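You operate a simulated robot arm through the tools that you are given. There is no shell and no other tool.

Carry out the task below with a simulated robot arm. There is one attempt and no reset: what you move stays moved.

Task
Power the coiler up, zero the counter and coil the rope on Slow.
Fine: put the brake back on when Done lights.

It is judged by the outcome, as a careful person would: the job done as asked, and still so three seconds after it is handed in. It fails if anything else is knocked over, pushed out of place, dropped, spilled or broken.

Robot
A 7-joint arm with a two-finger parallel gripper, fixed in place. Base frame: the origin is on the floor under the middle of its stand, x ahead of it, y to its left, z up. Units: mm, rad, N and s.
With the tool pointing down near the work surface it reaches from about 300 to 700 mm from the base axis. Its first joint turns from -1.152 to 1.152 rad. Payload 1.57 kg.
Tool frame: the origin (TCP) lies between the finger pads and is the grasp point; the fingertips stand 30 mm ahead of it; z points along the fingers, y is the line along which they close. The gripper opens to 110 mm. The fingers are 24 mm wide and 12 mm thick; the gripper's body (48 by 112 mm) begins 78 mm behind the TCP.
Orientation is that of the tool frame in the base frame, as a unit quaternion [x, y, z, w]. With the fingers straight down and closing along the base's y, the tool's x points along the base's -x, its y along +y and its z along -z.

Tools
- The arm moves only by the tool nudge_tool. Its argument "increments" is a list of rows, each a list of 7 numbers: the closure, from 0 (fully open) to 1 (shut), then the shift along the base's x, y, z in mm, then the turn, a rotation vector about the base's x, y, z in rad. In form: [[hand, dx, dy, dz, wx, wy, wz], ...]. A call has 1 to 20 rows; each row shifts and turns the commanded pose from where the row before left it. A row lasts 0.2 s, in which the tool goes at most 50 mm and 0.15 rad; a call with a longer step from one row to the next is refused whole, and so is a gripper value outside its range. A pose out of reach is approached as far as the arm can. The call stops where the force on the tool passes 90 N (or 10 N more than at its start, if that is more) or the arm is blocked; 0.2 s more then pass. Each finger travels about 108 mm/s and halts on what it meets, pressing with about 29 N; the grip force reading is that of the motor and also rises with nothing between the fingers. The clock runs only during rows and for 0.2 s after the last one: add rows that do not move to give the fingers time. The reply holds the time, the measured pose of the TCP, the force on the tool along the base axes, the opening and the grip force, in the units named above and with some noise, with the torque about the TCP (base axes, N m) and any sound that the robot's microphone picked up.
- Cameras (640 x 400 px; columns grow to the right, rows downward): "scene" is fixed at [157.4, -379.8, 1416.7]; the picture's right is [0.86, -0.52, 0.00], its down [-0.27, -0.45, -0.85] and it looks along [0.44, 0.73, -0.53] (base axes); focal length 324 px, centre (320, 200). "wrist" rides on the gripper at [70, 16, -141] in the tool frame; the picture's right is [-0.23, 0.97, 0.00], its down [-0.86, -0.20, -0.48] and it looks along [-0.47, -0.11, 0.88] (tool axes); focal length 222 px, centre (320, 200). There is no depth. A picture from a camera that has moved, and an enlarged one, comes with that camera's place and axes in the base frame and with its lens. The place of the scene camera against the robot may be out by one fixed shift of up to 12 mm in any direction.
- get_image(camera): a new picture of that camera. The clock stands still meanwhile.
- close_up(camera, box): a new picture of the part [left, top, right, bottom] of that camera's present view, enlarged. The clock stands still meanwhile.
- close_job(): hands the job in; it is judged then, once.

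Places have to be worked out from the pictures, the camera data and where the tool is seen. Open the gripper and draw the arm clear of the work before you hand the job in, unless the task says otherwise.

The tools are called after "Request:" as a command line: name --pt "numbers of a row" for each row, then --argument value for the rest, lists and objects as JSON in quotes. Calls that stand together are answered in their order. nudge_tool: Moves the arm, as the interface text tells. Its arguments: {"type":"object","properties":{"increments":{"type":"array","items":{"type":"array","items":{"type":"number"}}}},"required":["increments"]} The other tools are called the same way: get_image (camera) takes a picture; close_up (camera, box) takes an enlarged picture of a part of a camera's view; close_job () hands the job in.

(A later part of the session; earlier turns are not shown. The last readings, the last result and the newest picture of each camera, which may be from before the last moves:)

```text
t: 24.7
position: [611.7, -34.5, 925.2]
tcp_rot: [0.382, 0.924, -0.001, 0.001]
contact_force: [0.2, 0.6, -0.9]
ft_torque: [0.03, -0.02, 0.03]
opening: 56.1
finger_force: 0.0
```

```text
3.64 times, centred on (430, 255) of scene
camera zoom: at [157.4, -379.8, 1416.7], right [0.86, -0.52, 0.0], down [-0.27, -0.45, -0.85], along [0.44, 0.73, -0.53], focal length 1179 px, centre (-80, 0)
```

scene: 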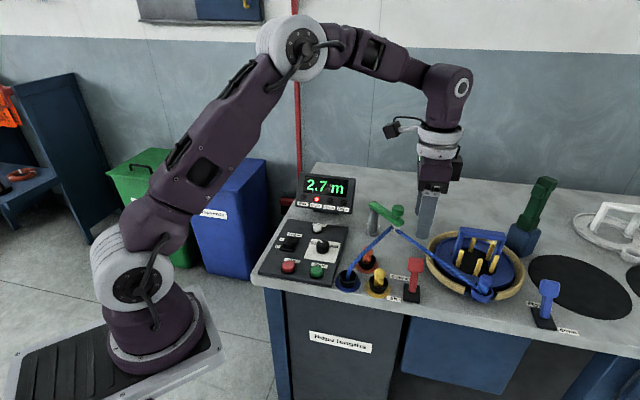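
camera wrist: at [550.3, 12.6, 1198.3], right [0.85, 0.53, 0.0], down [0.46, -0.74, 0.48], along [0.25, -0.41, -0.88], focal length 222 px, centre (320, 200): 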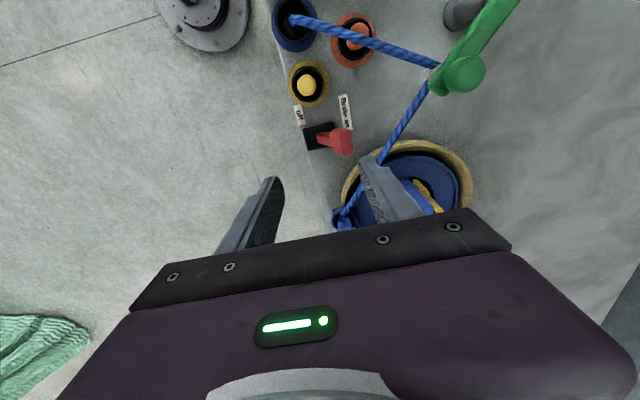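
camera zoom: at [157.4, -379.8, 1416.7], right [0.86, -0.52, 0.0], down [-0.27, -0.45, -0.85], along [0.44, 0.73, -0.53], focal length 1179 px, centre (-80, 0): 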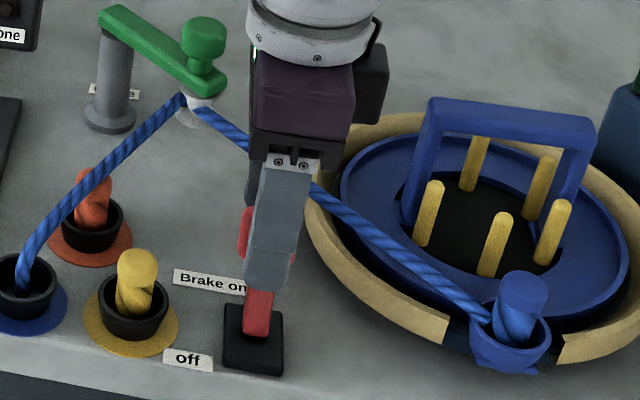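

The head is straddled with no contact. Now I'll push the lever toward the front ("off") in small steps.

Request:
nudge_tool --pt "0.49 -5.7 -5.7 0 0 0 0" --pt "0.49 -5.7 -5.7 0 0 0 0" --pt "0.49 -5.7 -5.7 0 0 0 0" --pt "0.49 -5.7 -5.7 0 0 0 0" --pt "0.49 -5.7 -5.7 0 0 0 0" --pt "0.49 0 0 0 0 0 0"

Request:
close_up --camera "wrist" --box '[220, 80, 430, 220]'

Request:
close_up --camera "scene" --box '[290, 170, 490, 310]'

```text
t: 26.1
position: [584.4, -64.3, 924.6]
tcp_rot: [0.382, 0.924, -0.002, 0.001]
contact_force: [-1.0, -0.2, -0.2]
ft_torque: [0.0, 0.0, -0.04]
opening: 56.5
finger_force: 0.0
```

```text
2.86 times, centred on (325, 150) of wrist
camera zoom: at [545.7, -2.9, 1064.5], right [0.85, 0.53, 0.0], down [0.46, -0.74, 0.48], along [0.25, -0.41, -0.88], focal length 635 px, centre (306, 343)
```

zoom: 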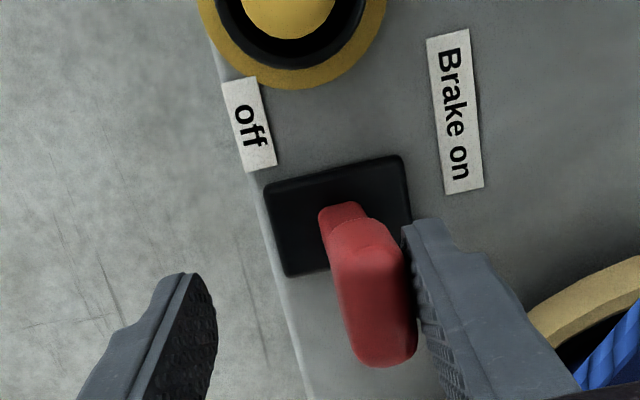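

```text
2.86 times, centred on (390, 240) of scene
camera zoom: at [157.4, -379.8, 1416.7], right [0.86, -0.52, 0.0], down [-0.27, -0.45, -0.85], along [0.44, 0.73, -0.53], focal length 927 px, centre (120, 86)
```

zoom: 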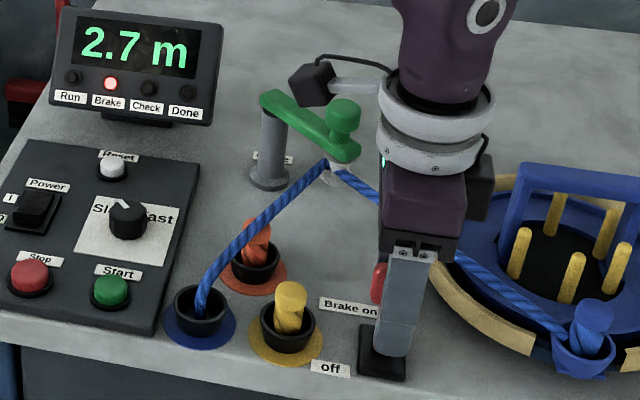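

The lever has swung to nearly vertical with hardly any force. Continuing toward "off".

Request:
nudge_tool --pt "0.49 -5.7 -5.7 0 0 0 0" --pt "0.49 -5.7 -5.7 0 0 0 0" --pt "0.49 -5.7 -5.7 0 0 0 0" --pt "0.49 -4.2 -4.2 0 0 0 0" --pt "0.49 0 0 0 0 0 0"

Request:
close_up --camera "wrist" --box '[220, 80, 430, 220]'

Request:
close_up --camera "scene" --box '[290, 170, 490, 310]'

```text
t: 27.3
position: [562.5, -86.2, 925.5]
tcp_rot: [0.383, 0.924, -0.002, 0.001]
contact_force: [-0.1, -0.2, 0.1]
ft_torque: [0.04, 0.0, 0.04]
opening: 56.0
finger_force: 0.0
```

```text
2.86 times, centred on (325, 150) of wrist
camera zoom: at [524.4, -24.2, 1065.0], right [0.85, 0.53, 0.0], down [0.46, -0.74, 0.48], along [0.26, -0.41, -0.88], focal length 635 px, centre (306, 343)
```

zoom: 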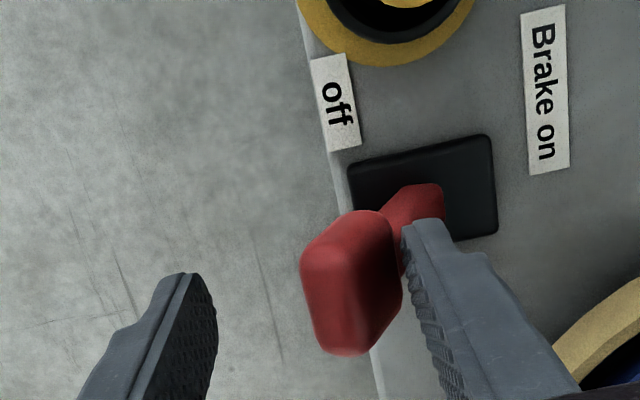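

```text
2.86 times, centred on (390, 240) of scene
camera zoom: at [157.4, -379.8, 1416.7], right [0.86, -0.52, 0.0], down [-0.27, -0.45, -0.85], along [0.44, 0.73, -0.53], focal length 927 px, centre (120, 86)
```

zoom: 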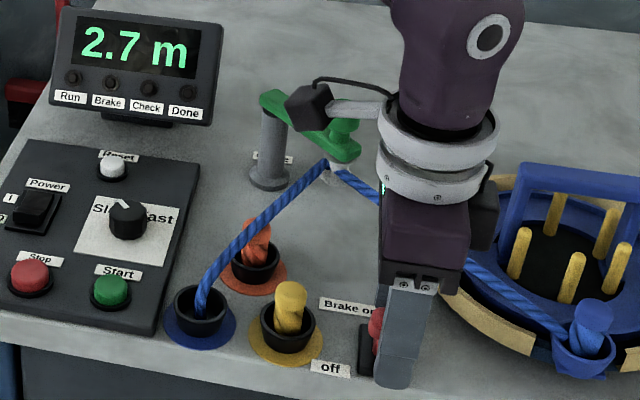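

The Brake lamp has gone out. I'll push a few mm further to seat the lever fully in "off".

Request:
nudge_tool --pt "0.49 -3 -3 0 0 0 0" --pt "0.49 -3 -3 0 0 0 0" --pt "0.49 0 0 0 0 0 0"

Request:
close_up --camera "wrist" --box '[220, 80, 430, 220]'

```text
t: 28.1
position: [557.5, -90.3, 925.3]
tcp_rot: [0.382, 0.924, -0.001, 0.003]
contact_force: [10.8, 8.9, 6.5]
ft_torque: [0.37, -0.5, -0.12]
opening: 68.5
finger_force: 6.8
```

```text
2.86 times, centred on (325, 150) of wrist
camera zoom: at [519.0, -29.1, 1065.1], right [0.85, 0.53, 0.0], down [0.46, -0.74, 0.48], along [0.26, -0.41, -0.88], focal length 635 px, centre (306, 343)
```

zoom: 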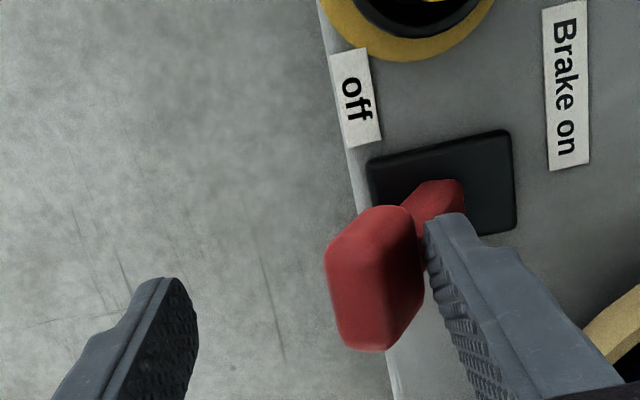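

The lever hit its off stop (about 14 N), so the brake is fully off. I'll back off, lift, and travel to the Reset button with closed fingers at yaw +45°.

Request:
nudge_tool --pt "0.49 3 3 0 0 0 0" --pt "0.49 0 0 43 0 0 0" --pt "0.49 0 0 45 0 0 0" --pt "0.49 -4 29 0 0 0 0.1428" --pt "0.6 -4 29 0 0 0 0.1428" --pt "0.8 -4 29 0 0 0 0.1428" --pt "1 -4 29 0 0 0 0.1428" --pt "1 -4 29 0 0 0 0.1428" --pt "1 -4 29 0 0 0 0.1428" --pt "1 -4 29 0 0 0 0.1428" --pt "1 -4 29 0 0 0 0.1428" --pt "1 -4 29 0 0 0 0.1428" --pt "1 -4 29 0 0 0 0.1428" --pt "1 -4 29 0 0 0 0.1428" --pt "1 0 0 0 0 0 0"

Request:
get_image --camera "wrist"

Request:
get_image --camera "scene"

```text
t: 31.3
position: [517.2, 232.0, 1013.2]
tcp_rot: [-0.385, 0.923, -0.001, 0.002]
contact_force: [0.4, -0.5, 0.5]
ft_torque: [-0.02, 0.0, 0.03]
opening: 0.0
finger_force: 21.4
```

```text
taken
camera wrist: at [454.5, 193.4, 1153.0], right [-0.53, 0.85, 0.0], down [0.74, 0.47, 0.48], along [0.41, 0.26, -0.88], focal length 222 px, centre (320, 200)
```

wrist: 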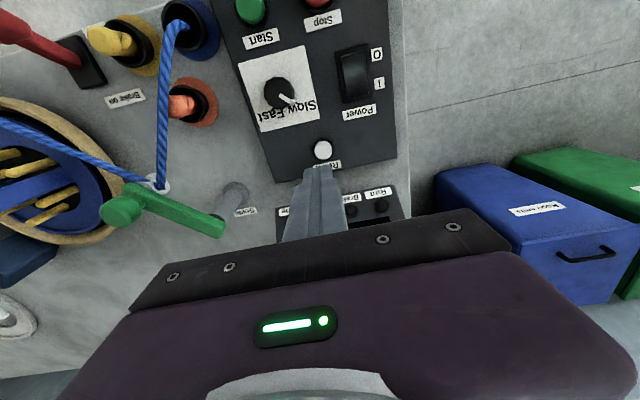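

```text
taken
```

scene: 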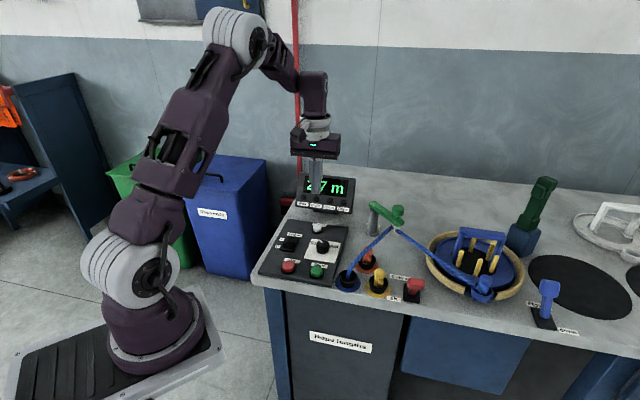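

Reset appears slightly beyond the tool axis. I'll zoom in for the exact offset.

Request:
close_up --camera "wrist" --box '[270, 110, 370, 200]'

```text
4.44 times, centred on (320, 155) of wrist
camera zoom: at [454.5, 193.4, 1153.0], right [-0.53, 0.85, 0.0], down [0.74, 0.47, 0.48], along [0.41, 0.26, -0.88], focal length 987 px, centre (320, 400)
```

zoom: 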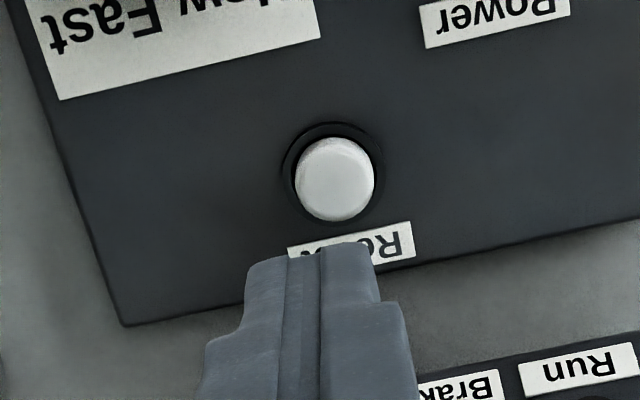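

Reset is about (+5.3,+8) mm from the current axis, i.e. around (521,240). I'll move over it and descend to ~15 mm above.

Request:
nudge_tool --pt "1 5.3 8 -20 0 0 0" --pt "1 0 0 -30 0 0 0" --pt "1 0 0 -30 0 0 0" --pt "1 0 0 -15 0 0 0" --pt "1 0 0 0 0 0 0"

Request:
close_up --camera "wrist" --box '[270, 110, 370, 200]'

Request:
close_up --camera "scene" --box '[275, 160, 365, 270]'

```text
t: 32.5
position: [521.0, 240.1, 916.7]
tcp_rot: [-0.383, 0.924, 0.0, 0.002]
contact_force: [0.1, 0.2, -0.2]
ft_torque: [0.0, -0.03, -0.01]
opening: 0.1
finger_force: 21.5
```

```text
4.44 times, centred on (320, 155) of wrist
camera zoom: at [459.7, 201.3, 1057.8], right [-0.53, 0.85, 0.0], down [0.74, 0.46, 0.48], along [0.41, 0.25, -0.88], focal length 987 px, centre (320, 400)
```

zoom: 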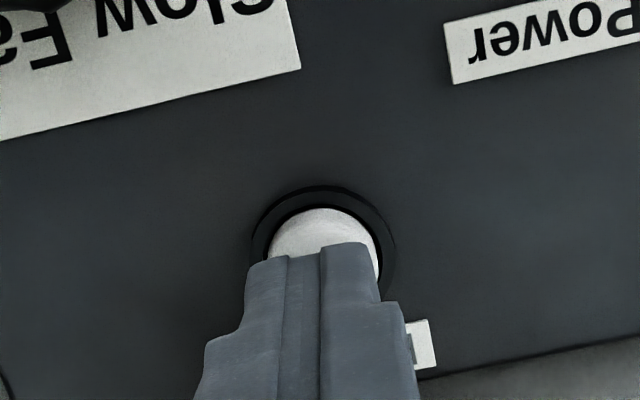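

```text
3.64 times, centred on (320, 215) of scene
camera zoom: at [157.4, -379.8, 1416.7], right [0.86, -0.52, 0.0], down [-0.27, -0.45, -0.85], along [0.44, 0.73, -0.53], focal length 1179 px, centre (320, 146)
```

zoom: 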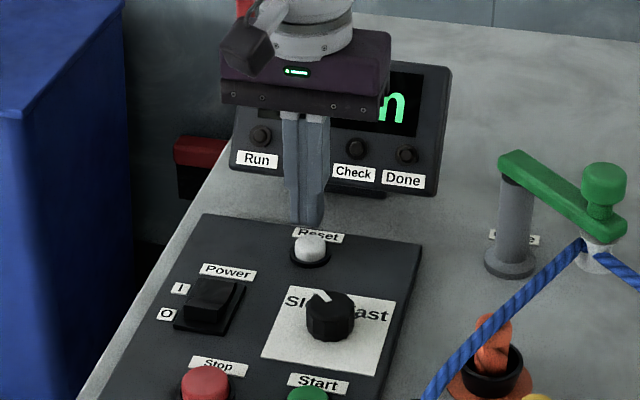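

Well centred over Reset. Descending in small steps to press it.

Request:
nudge_tool --pt "1 0 0 -4 0 0 0" --pt "1 0 0 -4 0 0 0" --pt "1 0 0 -3 0 0 0" --pt "1 0 0 -2 0 0 0" --pt "1 0 0 0 0 0 0"

```text
t: 33.7
position: [521.7, 238.4, 903.7]
tcp_rot: [-0.384, 0.923, -0.001, 0.001]
contact_force: [-0.4, 0.3, 0.9]
ft_torque: [0.01, -0.01, -0.01]
opening: 0.1
finger_force: 21.5
```

No contact yet at tip z≈873.7. Continuing in 1.5–2 mm steps.

Request:
nudge_tool --pt "1 0 0 -2 0 0 0" --pt "1 0 0 -1.5 0 0 0" --pt "1 0 0 0 0 0 0"

Request:
close_up --camera "scene" --box '[275, 160, 365, 270]'

```text
t: 34.5
position: [521.7, 238.5, 901.4]
tcp_rot: [-0.384, 0.923, 0.0, 0.002]
contact_force: [-0.5, -0.5, 0.3]
ft_torque: [-0.01, 0.01, -0.02]
opening: 0.0
finger_force: 21.5
```

```text
3.64 times, centred on (320, 215) of scene
camera zoom: at [157.4, -379.8, 1416.7], right [0.86, -0.52, 0.0], down [-0.27, -0.45, -0.85], along [0.44, 0.73, -0.53], focal length 1179 px, centre (320, 146)
```

zoom: 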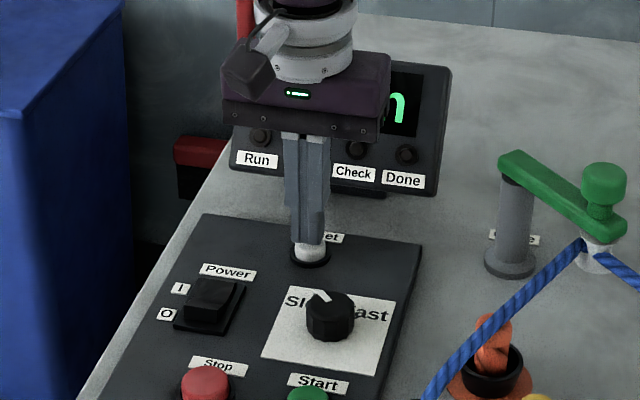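

Still no force at tip z≈871. Continuing down until the button takes load.

Request:
nudge_tool --pt "1 0 0 -1.5 0 0 0" --pt "1 0 0 -1.5 0 0 0" --pt "1 0 0 -1.5 0 0 0" --pt "1 0 0 0 0 0 0"

```text
t: 35.5
position: [520.9, 239.2, 896.2]
tcp_rot: [-0.383, 0.924, 0.0, 0.002]
contact_force: [0.0, -1.0, -0.2]
ft_torque: [0.0, -0.01, 0.03]
opening: 0.0
finger_force: 21.3
```

Tip z≈866 and still free. Continuing in 1.5 mm steps.

Request:
nudge_tool --pt "1 0 0 -1.5 0 0 0" --pt "1 0 0 -1.5 0 0 0" --pt "1 0 0 0 0 0 0"

Request:
close_up --camera "scene" --box '[275, 160, 365, 270]'

Request:
close_up --camera "wrist" --box '[270, 110, 370, 200]'

```text
t: 36.3
position: [520.4, 238.7, 892.9]
tcp_rot: [-0.384, 0.924, -0.001, 0.001]
contact_force: [-0.4, 0.2, 0.8]
ft_torque: [-0.04, 0.01, -0.03]
opening: 0.0
finger_force: 21.5
```

```text
3.64 times, centred on (320, 215) of scene
camera zoom: at [157.4, -379.8, 1416.7], right [0.86, -0.52, 0.0], down [-0.27, -0.45, -0.85], along [0.44, 0.73, -0.53], focal length 1179 px, centre (320, 146)
```

zoom: 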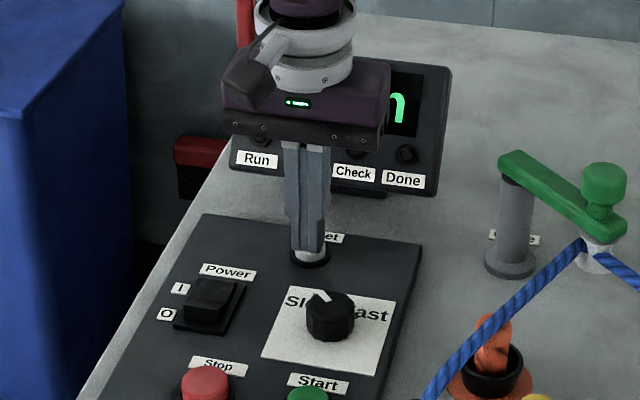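

```text
4.44 times, centred on (320, 155) of wrist
camera zoom: at [460.0, 200.7, 1033.8], right [-0.53, 0.85, 0.0], down [0.74, 0.46, 0.48], along [0.41, 0.25, -0.88], focal length 987 px, centre (320, 400)
```

zoom: 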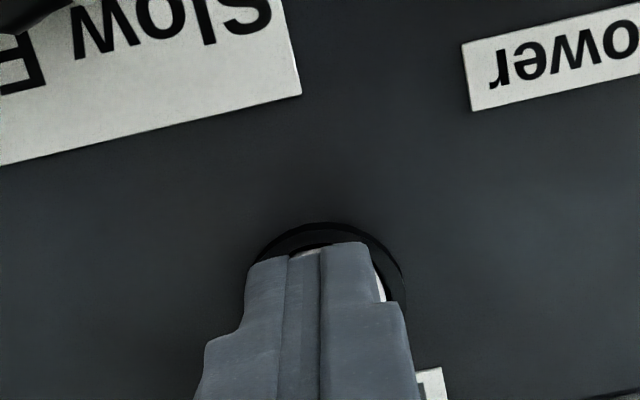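

The tip is at the button now (z≈863). A little more to complete the press.

Request:
nudge_tool --pt "1 0 0 -1.5 0 0 0" --pt "1 0 0 -1.5 0 0 0" --pt "1 0 0 0 0 0 0"

Request:
close_up --camera "scene" --box '[275, 160, 365, 270]'

```text
t: 37.1
position: [522.3, 238.1, 891.9]
tcp_rot: [-0.383, 0.924, 0.001, 0.002]
contact_force: [0.6, 1.2, 1.7]
ft_torque: [0.02, -0.03, 0.02]
opening: 0.0
finger_force: 21.3
heard: click
```

```text
3.64 times, centred on (320, 215) of scene
camera zoom: at [157.4, -379.8, 1416.7], right [0.86, -0.52, 0.0], down [-0.27, -0.45, -0.85], along [0.44, 0.73, -0.53], focal length 1179 px, centre (320, 146)
```

zoom: 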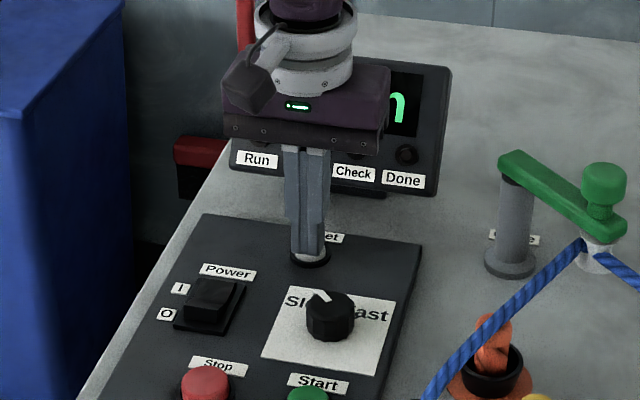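

A click was heard, so Reset registered. I'll lift and check that the counter reads zero while moving toward Start (436,99).

Request:
nudge_tool --pt "1 0 0 15 0 0 0" --pt "1 0 0 30 0 0 0" --pt "1 0 0 35 0 0 0" --pt "1 -14 -23.4 0 0 0 0" --pt "1 -14 -23.4 0 0 0 0" --pt "1 -14 -23.4 0 0 0 0" --pt "1 -14 -23.4 0 0 0 0" --pt "1 -14 -23.4 0 0 0 0" --pt "1 -14 -23.4 0 0 0 0" --pt "1 0 0 0 0 0 0"

Request:
get_image --camera "wrist"

Request:
get_image --camera "scene"

```text
t: 39.3
position: [436.6, 98.2, 970.5]
tcp_rot: [-0.384, 0.924, 0.0, 0.002]
contact_force: [0.8, -0.5, -1.2]
ft_torque: [-0.01, 0.0, 0.0]
opening: 0.0
finger_force: 21.4
```

```text
taken
camera wrist: at [375.8, 60.2, 1110.3], right [-0.53, 0.85, 0.0], down [0.74, 0.46, 0.48], along [0.41, 0.25, -0.88], focal length 222 px, centre (320, 200)
```

wrist: 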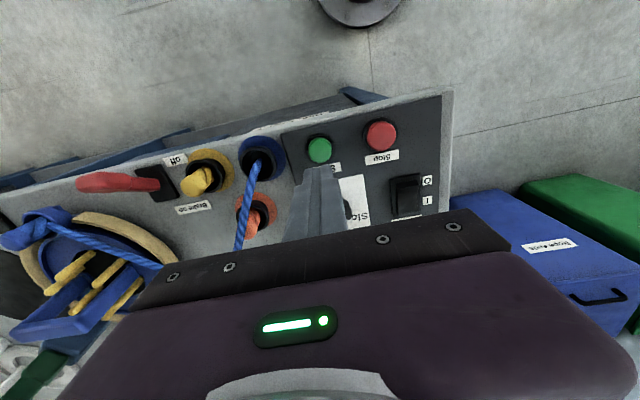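

```text
taken
```

scene: 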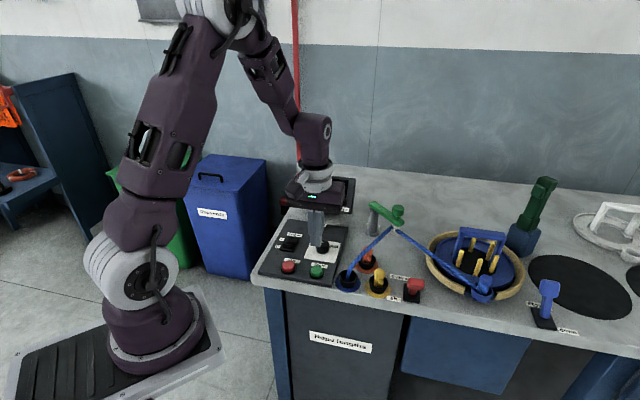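

The gripper hides the display from here. I'll zoom on both to see Start's offset and whatever is visible of the display.

Request:
close_up --camera "wrist" --box '[270, 110, 370, 200]'

Request:
close_up --camera "scene" --box '[275, 160, 365, 270]'

```text
4.44 times, centred on (320, 155) of wrist
camera zoom: at [375.8, 60.2, 1110.3], right [-0.53, 0.85, 0.0], down [0.74, 0.46, 0.48], along [0.41, 0.25, -0.88], focal length 987 px, centre (320, 400)
```

zoom: 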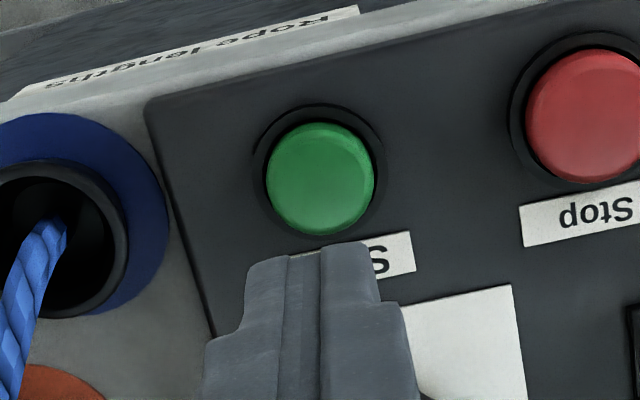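

```text
3.64 times, centred on (320, 215) of scene
camera zoom: at [157.4, -379.8, 1416.7], right [0.86, -0.52, 0.0], down [-0.27, -0.45, -0.85], along [0.44, 0.73, -0.53], focal length 1179 px, centre (320, 146)
```

zoom: 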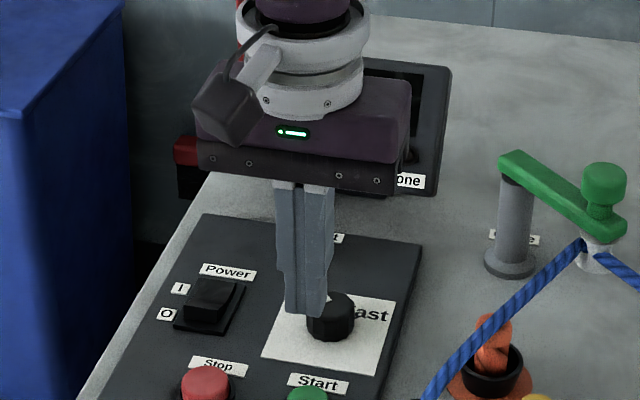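

Start is almost exactly under the tool axis. Before pressing it I'll move aside to the left so the scene camera can see the display and confirm zero.

Request:
nudge_tool --pt "1 -36 24 10 0 0 0" --pt "1 -36 24 10 0 0 0" --pt "1 -36 24 10 0 0 0" --pt "1 0 0 0 0 0 0"

Request:
close_up --camera "scene" --box '[260, 160, 380, 290]'

Request:
close_up --camera "scene" --box '[360, 180, 560, 310]'

```text
t: 40.3
position: [329.8, 171.6, 1001.7]
tcp_rot: [-0.384, 0.924, 0.0, 0.002]
contact_force: [1.6, 0.4, 0.9]
ft_torque: [-0.02, 0.0, 0.0]
opening: 0.0
finger_force: 21.4
```

```text
3.08 times, centred on (320, 225) of scene
camera zoom: at [157.4, -379.8, 1416.7], right [0.86, -0.52, 0.0], down [-0.27, -0.45, -0.85], along [0.44, 0.73, -0.53], focal length 998 px, centre (320, 123)
```

zoom: 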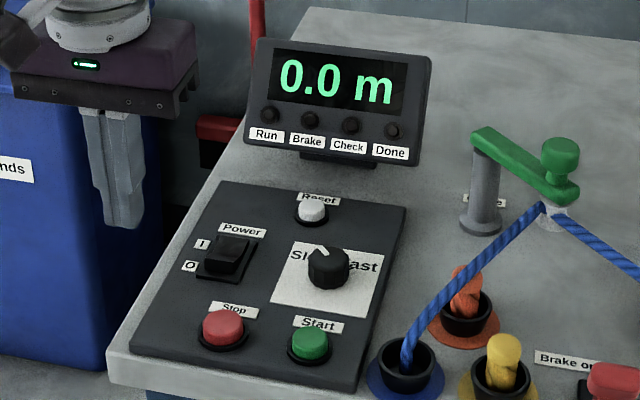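

```text
3.08 times, centred on (460, 245) of scene
camera zoom: at [157.4, -379.8, 1416.7], right [0.86, -0.52, 0.0], down [-0.27, -0.45, -0.85], along [0.44, 0.73, -0.53], focal length 998 px, centre (-111, 62)
```

zoom: 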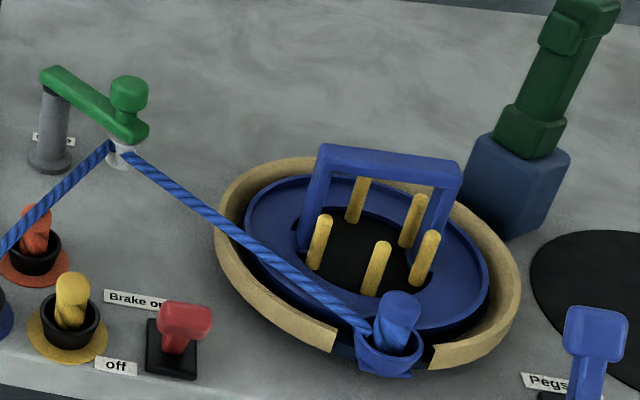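

The counter reads 0.0 m, no lamps are lit, the knob is on Slow and the brake off. Now back over Start and descend to just above it.

Request:
nudge_tool --pt "1 36 -24 0 0 0 0" --pt "1 36 -24 0 0 0 0" --pt "1 35.5 -25 -20 0 0 0" --pt "1 0 0 -40 0 0 0" --pt "1 0 0 -25 0 0 0" --pt "1 0 0 -12 0 0 0" --pt "1 0 0 0 0 0 0"

Request:
close_up --camera "wrist" --box '[270, 110, 370, 200]'

```text
t: 41.9
position: [436.6, 97.9, 902.8]
tcp_rot: [-0.383, 0.924, -0.001, 0.002]
contact_force: [-0.6, -0.2, -0.4]
ft_torque: [-0.01, 0.02, -0.01]
opening: 0.0
finger_force: 20.9
```

```text
4.44 times, centred on (320, 155) of wrist
camera zoom: at [374.5, 59.7, 1043.3], right [-0.53, 0.85, 0.0], down [0.74, 0.46, 0.48], along [0.41, 0.25, -0.88], focal length 987 px, centre (320, 400)
```

zoom: 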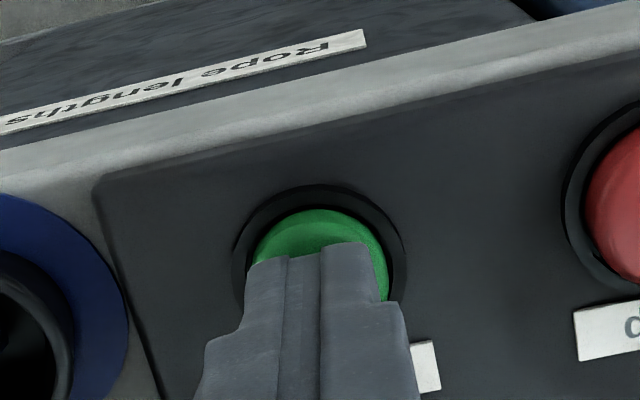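

Centred over Start with the tip at z≈873. Pressing down in small steps.

Request:
nudge_tool --pt "1 0 0 -2 0 0 0" --pt "1 0 0 -2 0 0 0" --pt "1 0 0 -2 0 0 0" --pt "1 0 0 0 0 0 0"

```text
t: 42.9
position: [436.6, 97.2, 898.2]
tcp_rot: [-0.384, 0.924, -0.001, 0.003]
contact_force: [-0.7, 0.2, 0.5]
ft_torque: [0.01, 0.02, -0.01]
opening: 0.2
finger_force: 21.2
```

No click yet (tip ≈868). Continuing.

Request:
nudge_tool --pt "1 0 0 -1.5 0 0 0" --pt "1 0 0 -1.5 0 0 0" --pt "1 0 0 0 0 0 0"

```text
t: 43.7
position: [436.8, 98.0, 894.2]
tcp_rot: [-0.384, 0.924, 0.0, 0.002]
contact_force: [0.1, 0.3, 0.0]
ft_torque: [-0.02, 0.03, 0.01]
opening: 0.2
finger_force: 22.0
```

Tip ≈864, still no click. A few more 1.5 mm steps.

Request:
nudge_tool --pt "1 0 0 -1.5 0 0 0" --pt "1 0 0 -1.5 0 0 0" --pt "1 0 0 0 0 0 0"

Request:
close_up --camera "scene" --box '[260, 160, 380, 290]'

```text
t: 44.5
position: [437.2, 98.2, 891.8]
tcp_rot: [-0.383, 0.924, 0.0, 0.002]
contact_force: [0.5, 0.4, 1.6]
ft_torque: [0.0, -0.04, 0.01]
opening: 0.1
finger_force: 21.9
```

```text
3.08 times, centred on (320, 225) of scene
camera zoom: at [157.4, -379.8, 1416.7], right [0.86, -0.52, 0.0], down [-0.27, -0.45, -0.85], along [0.44, 0.73, -0.53], focal length 998 px, centre (320, 123)
```

zoom: 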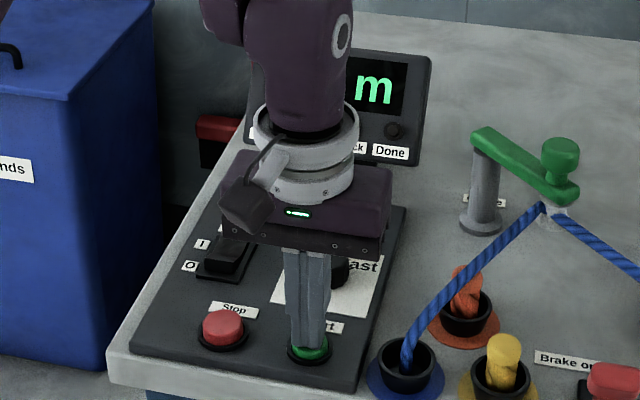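

Button contact is beginning (1.6 N). One more small push.

Request:
nudge_tool --pt "1 0 0 -1.5 0 0 0" --pt "1 0 0 0 0 0 0"

```text
t: 45.1
position: [436.4, 98.3, 890.4]
tcp_rot: [-0.383, 0.924, 0.0, 0.002]
contact_force: [1.5, -1.4, 1.7]
ft_torque: [-0.01, -0.07, -0.02]
opening: 0.0
finger_force: 21.1
heard: click
```

Click heard: Start has been pressed. I'll lift and move to a hover position in front of the brake lever (544,−104), keeping yaw +45°, then check the status.

Request:
nudge_tool --pt "1 0 0 20 0 0 0" --pt "1 0 0 45 0 0 0" --pt "1 0 0 45 0 0 0" --pt "1 18 -33.7 0 0 0 0" --pt "1 18 -33.7 0 0 0 0" --pt "1 18 -33.7 0 0 0 0" --pt "1 18 -33.7 0 0 0 0" --pt "1 18 -33.7 0 0 0 0" --pt "1 18 -33.7 0 0 0 0"

Request:
get_image --camera "scene"

Request:
get_image --camera "wrist"

```text
t: 47.1
position: [545.1, -103.7, 1000.8]
tcp_rot: [-0.384, 0.923, 0.001, 0.003]
contact_force: [0.0, 0.3, -0.1]
ft_torque: [0.01, -0.01, 0.03]
opening: 0.0
finger_force: 21.0
```

```text
taken
```

scene: 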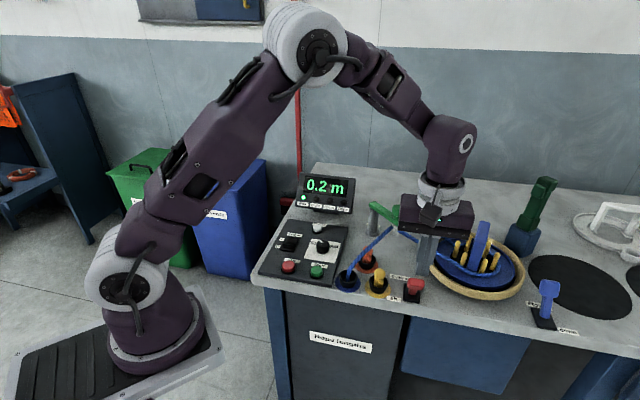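

```text
taken
camera wrist: at [483.3, -142.7, 1140.3], right [-0.53, 0.85, 0.0], down [0.74, 0.46, 0.48], along [0.41, 0.26, -0.88], focal length 222 px, centre (320, 200)
```

wrist: 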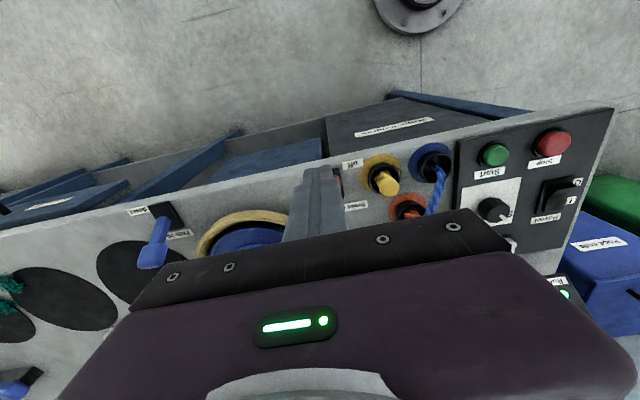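

The counter is running (0.2 m) and the flyer is turning. I'll zoom on the lamps to confirm Run and no Check.

Request:
close_up --camera "scene" --box '[285, 165, 375, 225]'

Request:
close_up --camera "wrist" --box '[260, 130, 400, 220]'

Request:
close_up --camera "scene" --box '[370, 190, 550, 310]'

```text
6.67 times, centred on (330, 195) of scene
camera zoom: at [157.4, -379.8, 1416.6], right [0.86, -0.52, 0.0], down [-0.27, -0.45, -0.85], along [0.44, 0.73, -0.53], focal length 2162 px, centre (253, 233)
```

zoom: 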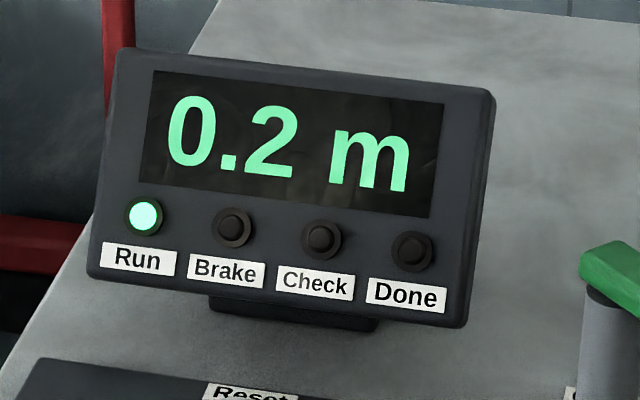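

```text
4.44 times, centred on (330, 175) of wrist
camera zoom: at [483.3, -142.7, 1140.3], right [-0.53, 0.85, 0.0], down [0.74, 0.46, 0.48], along [0.41, 0.26, -0.88], focal length 987 px, centre (276, 311)
```

zoom: 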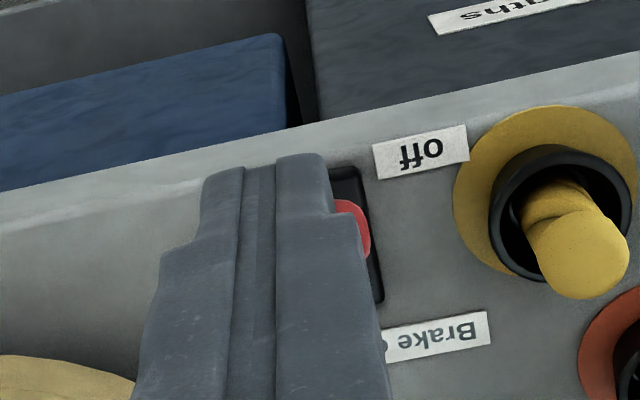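

```text
3.33 times, centred on (460, 250) of scene
camera zoom: at [157.4, -379.8, 1416.6], right [0.86, -0.52, 0.0], down [-0.27, -0.45, -0.85], along [0.44, 0.73, -0.53], focal length 1081 px, centre (-147, 33)
```

zoom: 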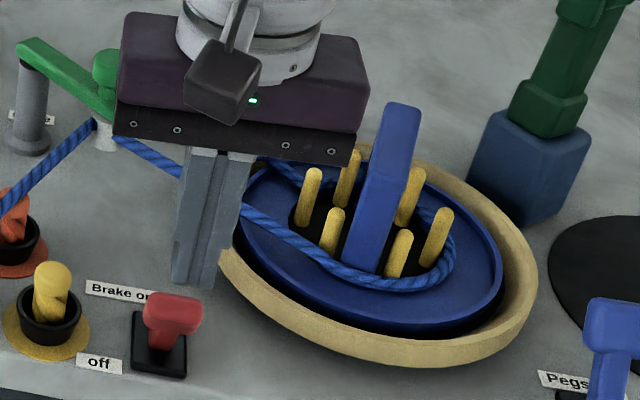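

Run is lit and the rope is winding on the pegs; Check is dark. While it runs I'll ease 4 mm further to the front and lower the fingers in front of the lever without touching it.

Request:
nudge_tool --pt "1 -4 -4 0 0 0 0" --pt "1 0 0 -20 0 0 0" --pt "1 0 0 -20 0 0 0" --pt "1 0 0 -15 0 0 0" --pt "1 0 0 0 0 0 0"

Request:
close_up --camera "scene" --box '[285, 165, 485, 310]'

Request:
close_up --camera "wrist" --box '[240, 110, 400, 210]'

```text
t: 48.3
position: [539.4, -107.5, 944.2]
tcp_rot: [-0.384, 0.923, 0.0, 0.003]
contact_force: [0.1, 0.1, -0.1]
ft_torque: [0.02, 0.02, -0.02]
opening: 0.0
finger_force: 21.4
```

```text
2.76 times, centred on (385, 238) of scene
camera zoom: at [157.4, -379.8, 1416.7], right [0.86, -0.52, 0.0], down [-0.27, -0.45, -0.85], along [0.44, 0.73, -0.53], focal length 895 px, centre (141, 97)
```

zoom: 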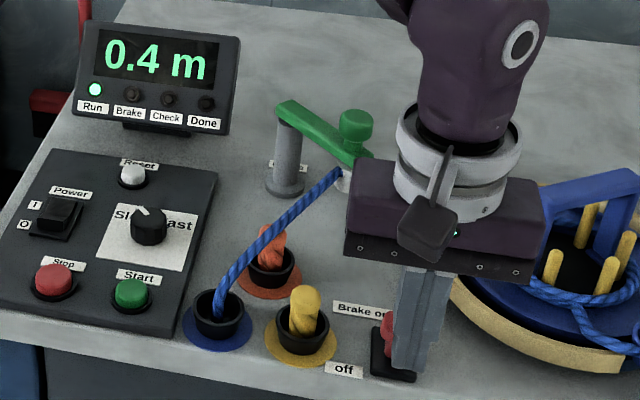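

```text
4.00 times, centred on (320, 160) of wrist
camera zoom: at [479.0, -146.8, 1085.2], right [-0.53, 0.85, 0.0], down [0.74, 0.46, 0.48], along [0.41, 0.25, -0.88], focal length 888 px, centre (320, 360)
```

zoom: 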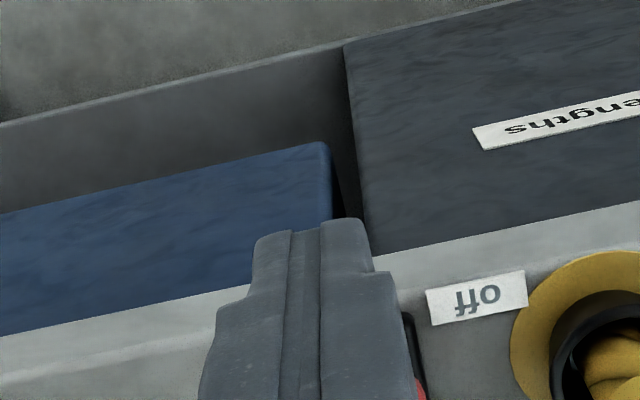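

0.4 m so far. The fingers are laterally in line with the lever and about 20 mm in front of it. I'll lower to the push height (tip z≈888) and wait.

Request:
nudge_tool --pt "1 0 0 -13 0 0 0" --pt "1 0 0 -13 0 0 0" --pt "1 0 0 0 0 0 0" --pt "1 0 0 0 0 0 0" --pt "1 0 0 0 0 0 0"

Request:
close_up --camera "scene" --box '[285, 165, 485, 310]'

Request:
close_up --camera "wrist" --box '[240, 130, 400, 230]'

```text
t: 49.5
position: [540.3, -108.3, 919.4]
tcp_rot: [-0.384, 0.923, 0.0, 0.002]
contact_force: [0.0, 0.2, -0.5]
ft_torque: [0.01, 0.02, 0.03]
opening: 0.3
finger_force: 21.3
```

```text
2.76 times, centred on (385, 238) of scene
camera zoom: at [157.4, -379.8, 1416.7], right [0.86, -0.52, 0.0], down [-0.27, -0.45, -0.85], along [0.44, 0.73, -0.53], focal length 895 px, centre (141, 97)
```

zoom: 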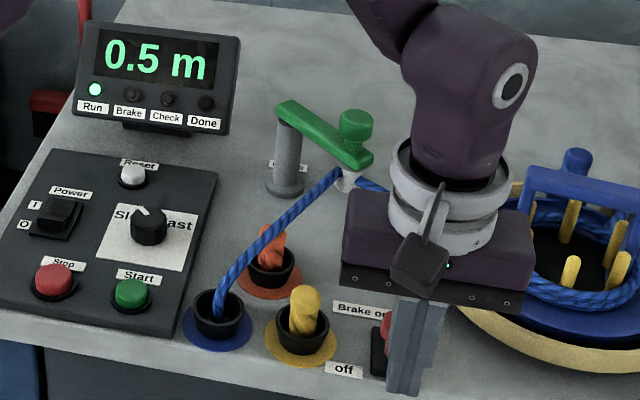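

```text
4.00 times, centred on (320, 180) of wrist
camera zoom: at [479.2, -146.9, 1059.5], right [-0.53, 0.85, 0.0], down [0.74, 0.46, 0.48], along [0.41, 0.25, -0.88], focal length 888 px, centre (320, 280)
```

zoom: 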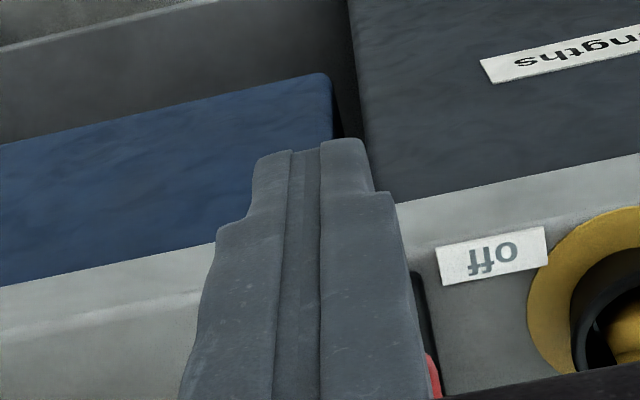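

The count is rising about 0.1 m/s and the fingers are in position, clear of the lever. I'll wait with still rows and check the lamps.

Request:
nudge_tool --pt "1 0 0 0 0 0 0" --pt "1 0 0 0 0 0 0" --pt "1 0 0 0 0 0 0" --pt "1 0 0 0 0 0 0" --pt "1 0 0 0 0 0 0" --pt "1 0 0 0 0 0 0" --pt "1 0 0 0 0 0 0" --pt "1 0 0 0 0 0 0" --pt "1 0 0 0 0 0 0" --pt "1 0 0 0 0 0 0" --pt "1 0 0 0 0 0 0" --pt "1 0 0 0 0 0 0" --pt "1 0 0 0 0 0 0" --pt "1 0 0 0 0 0 0" --pt "1 0 0 0 0 0 0"

Request:
close_up --camera "scene" --box '[285, 165, 555, 310]'

```text
t: 52.7
position: [540.7, -108.7, 920.5]
tcp_rot: [-0.383, 0.924, 0.0, 0.003]
contact_force: [0.4, 0.4, -1.1]
ft_torque: [0.04, 0.01, 0.0]
opening: 0.1
finger_force: 21.1
```

```text
2.37 times, centred on (420, 238) of scene
camera zoom: at [157.4, -379.8, 1416.7], right [0.86, -0.52, 0.0], down [-0.27, -0.45, -0.85], along [0.44, 0.73, -0.53], focal length 769 px, centre (83, 111)
```

zoom: 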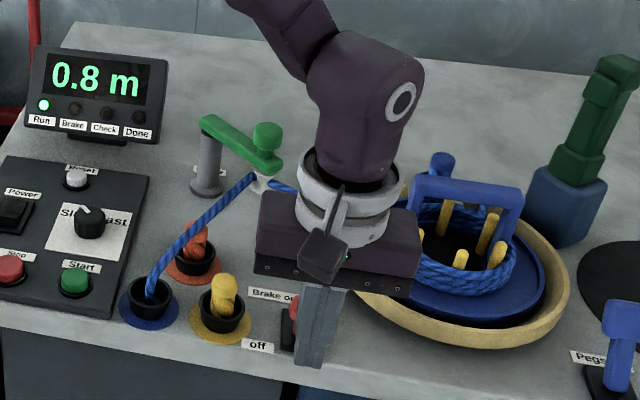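

0.8 m with Run lit and coiling normally. I'll keep waiting.

Request:
nudge_tool --pt "1 0 0 0 0 0 0" --pt "1 0 0 0 0 0 0" --pt "1 0 0 0 0 0 0" --pt "1 0 0 0 0 0 0" --pt "1 0 0 0 0 0 0" --pt "1 0 0 0 0 0 0" --pt "1 0 0 0 0 0 0" --pt "1 0 0 0 0 0 0" --pt "1 0 0 0 0 0 0" --pt "1 0 0 0 0 0 0" --pt "1 0 0 0 0 0 0" --pt "1 0 0 0 0 0 0" --pt "1 0 0 0 0 0 0" --pt "1 0 0 0 0 0 0" --pt "1 0 0 0 0 0 0"

Request:
close_up --camera "scene" --box '[285, 165, 555, 310]'

```text
t: 55.9
position: [540.7, -108.4, 919.7]
tcp_rot: [-0.384, 0.923, 0.0, 0.003]
contact_force: [-0.8, 0.0, 0.4]
ft_torque: [-0.03, 0.02, 0.02]
opening: 0.0
finger_force: 21.6
```

```text
2.37 times, centred on (420, 238) of scene
camera zoom: at [157.4, -379.8, 1416.7], right [0.86, -0.52, 0.0], down [-0.27, -0.45, -0.85], along [0.44, 0.73, -0.53], focal length 769 px, centre (83, 111)
```

zoom: 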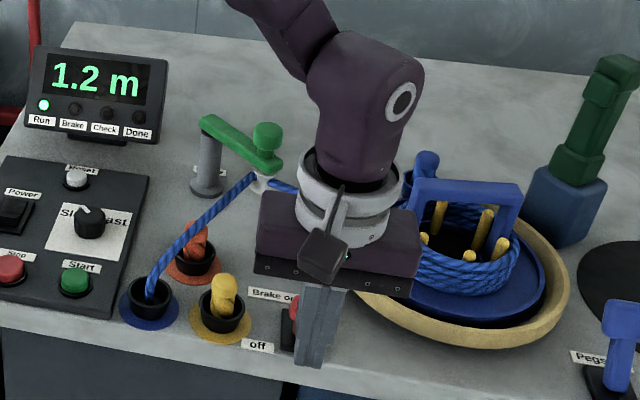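

1.2 m, still running fine. Waiting on.

Request:
nudge_tool --pt "1 0 0 0 0 0 0" --pt "1 0 0 0 0 0 0" --pt "1 0 0 0 0 0 0" --pt "1 0 0 0 0 0 0" --pt "1 0 0 0 0 0 0" --pt "1 0 0 0 0 0 0" --pt "1 0 0 0 0 0 0" --pt "1 0 0 0 0 0 0" --pt "1 0 0 0 0 0 0" --pt "1 0 0 0 0 0 0" --pt "1 0 0 0 0 0 0" --pt "1 0 0 0 0 0 0"

Request:
close_up --camera "scene" --box '[285, 165, 555, 310]'

```text
t: 58.5
position: [540.1, -109.5, 919.1]
tcp_rot: [-0.383, 0.924, 0.0, 0.002]
contact_force: [-0.4, 0.9, 0.3]
ft_torque: [0.01, -0.01, 0.02]
opening: 0.1
finger_force: 21.1
```

```text
2.37 times, centred on (420, 238) of scene
camera zoom: at [157.4, -379.8, 1416.7], right [0.86, -0.52, 0.0], down [-0.27, -0.45, -0.85], along [0.44, 0.73, -0.53], focal length 769 px, centre (83, 111)
```

zoom: 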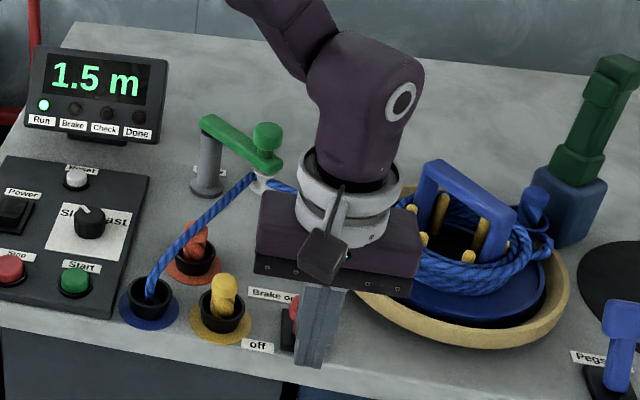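

1.5 m and all is well. Continuing to wait in short batches.

Request:
nudge_tool --pt "1 0 0 0 0 0 0" --pt "1 0 0 0 0 0 0" --pt "1 0 0 0 0 0 0" --pt "1 0 0 0 0 0 0" --pt "1 0 0 0 0 0 0" --pt "1 0 0 0 0 0 0" --pt "1 0 0 0 0 0 0" --pt "1 0 0 0 0 0 0" --pt "1 0 0 0 0 0 0" --pt "1 0 0 0 0 0 0"

Request:
close_up --camera "scene" --box '[285, 165, 555, 310]'

```text
t: 60.7
position: [540.5, -110.0, 918.6]
tcp_rot: [-0.384, 0.924, 0.0, 0.001]
contact_force: [0.6, 0.3, -1.0]
ft_torque: [0.01, -0.01, -0.02]
opening: 0.1
finger_force: 21.3
```

```text
2.37 times, centred on (420, 238) of scene
camera zoom: at [157.4, -379.8, 1416.7], right [0.86, -0.52, 0.0], down [-0.27, -0.45, -0.85], along [0.44, 0.73, -0.53], focal length 769 px, centre (83, 111)
```

zoom: 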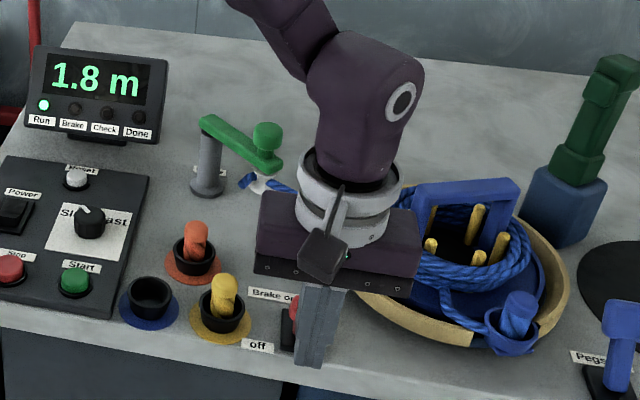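

At 1.8 m the rope's tail has left the hole, so Done is close. I'll check about every second.

Request:
nudge_tool --pt "1 0 0 0 0 0 0" --pt "1 0 0 0 0 0 0" --pt "1 0 0 0 0 0 0" --pt "1 0 0 0 0 0 0" --pt "1 0 0 0 0 0 0"

Request:
close_up --camera "scene" --box '[285, 165, 555, 310]'

```text
t: 61.9
position: [540.4, -107.2, 919.8]
tcp_rot: [-0.383, 0.924, 0.0, 0.002]
contact_force: [-0.2, 0.5, -0.7]
ft_torque: [0.04, -0.01, 0.01]
opening: 0.0
finger_force: 21.2
```

```text
2.37 times, centred on (420, 238) of scene
camera zoom: at [157.4, -379.8, 1416.7], right [0.86, -0.52, 0.0], down [-0.27, -0.45, -0.85], along [0.44, 0.73, -0.53], focal length 769 px, centre (83, 111)
```

zoom: 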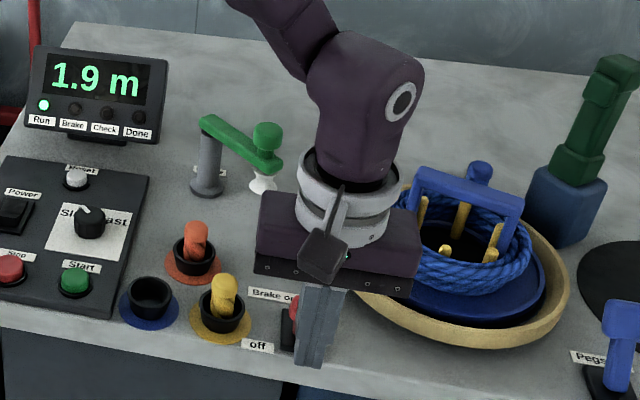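

1.9 m, Run still lit. Waiting another second.

Request:
nudge_tool --pt "1 0 0 0 0 0 0" --pt "1 0 0 0 0 0 0" --pt "1 0 0 0 0 0 0" --pt "1 0 0 0 0 0 0"

Request:
close_up --camera "scene" --box '[285, 165, 555, 310]'

```text
t: 62.9
position: [540.5, -107.9, 919.2]
tcp_rot: [-0.384, 0.923, 0.001, 0.002]
contact_force: [0.9, -0.5, 0.6]
ft_torque: [-0.01, 0.02, 0.01]
opening: 0.1
finger_force: 21.3
```

```text
2.37 times, centred on (420, 238) of scene
camera zoom: at [157.4, -379.8, 1416.7], right [0.86, -0.52, 0.0], down [-0.27, -0.45, -0.85], along [0.44, 0.73, -0.53], focal length 769 px, centre (83, 111)
```

zoom: 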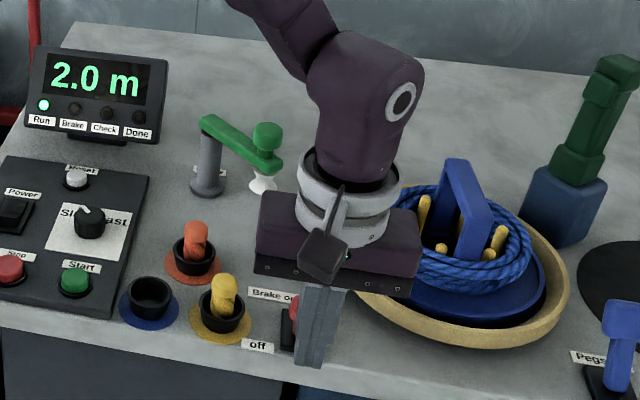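

2.0 m, still running, Done not lit yet. Another second.

Request:
nudge_tool --pt "1 0 0 0 0 0 0" --pt "1 0 0 0 0 0 0" --pt "1 0 0 0 0 0 0" --pt "1 0 0 0 0 0 0"

Request:
close_up --camera "scene" --box '[285, 165, 555, 310]'

```text
t: 63.9
position: [540.9, -108.6, 920.3]
tcp_rot: [-0.384, 0.923, 0.0, 0.001]
contact_force: [-0.3, 0.1, 0.0]
ft_torque: [0.03, 0.0, 0.0]
opening: 0.2
finger_force: 21.2
```

```text
2.37 times, centred on (420, 238) of scene
camera zoom: at [157.4, -379.8, 1416.7], right [0.86, -0.52, 0.0], down [-0.27, -0.45, -0.85], along [0.44, 0.73, -0.53], focal length 769 px, centre (83, 111)
```

zoom: 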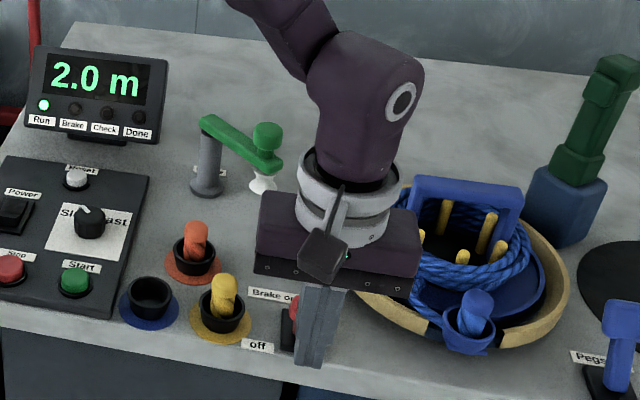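

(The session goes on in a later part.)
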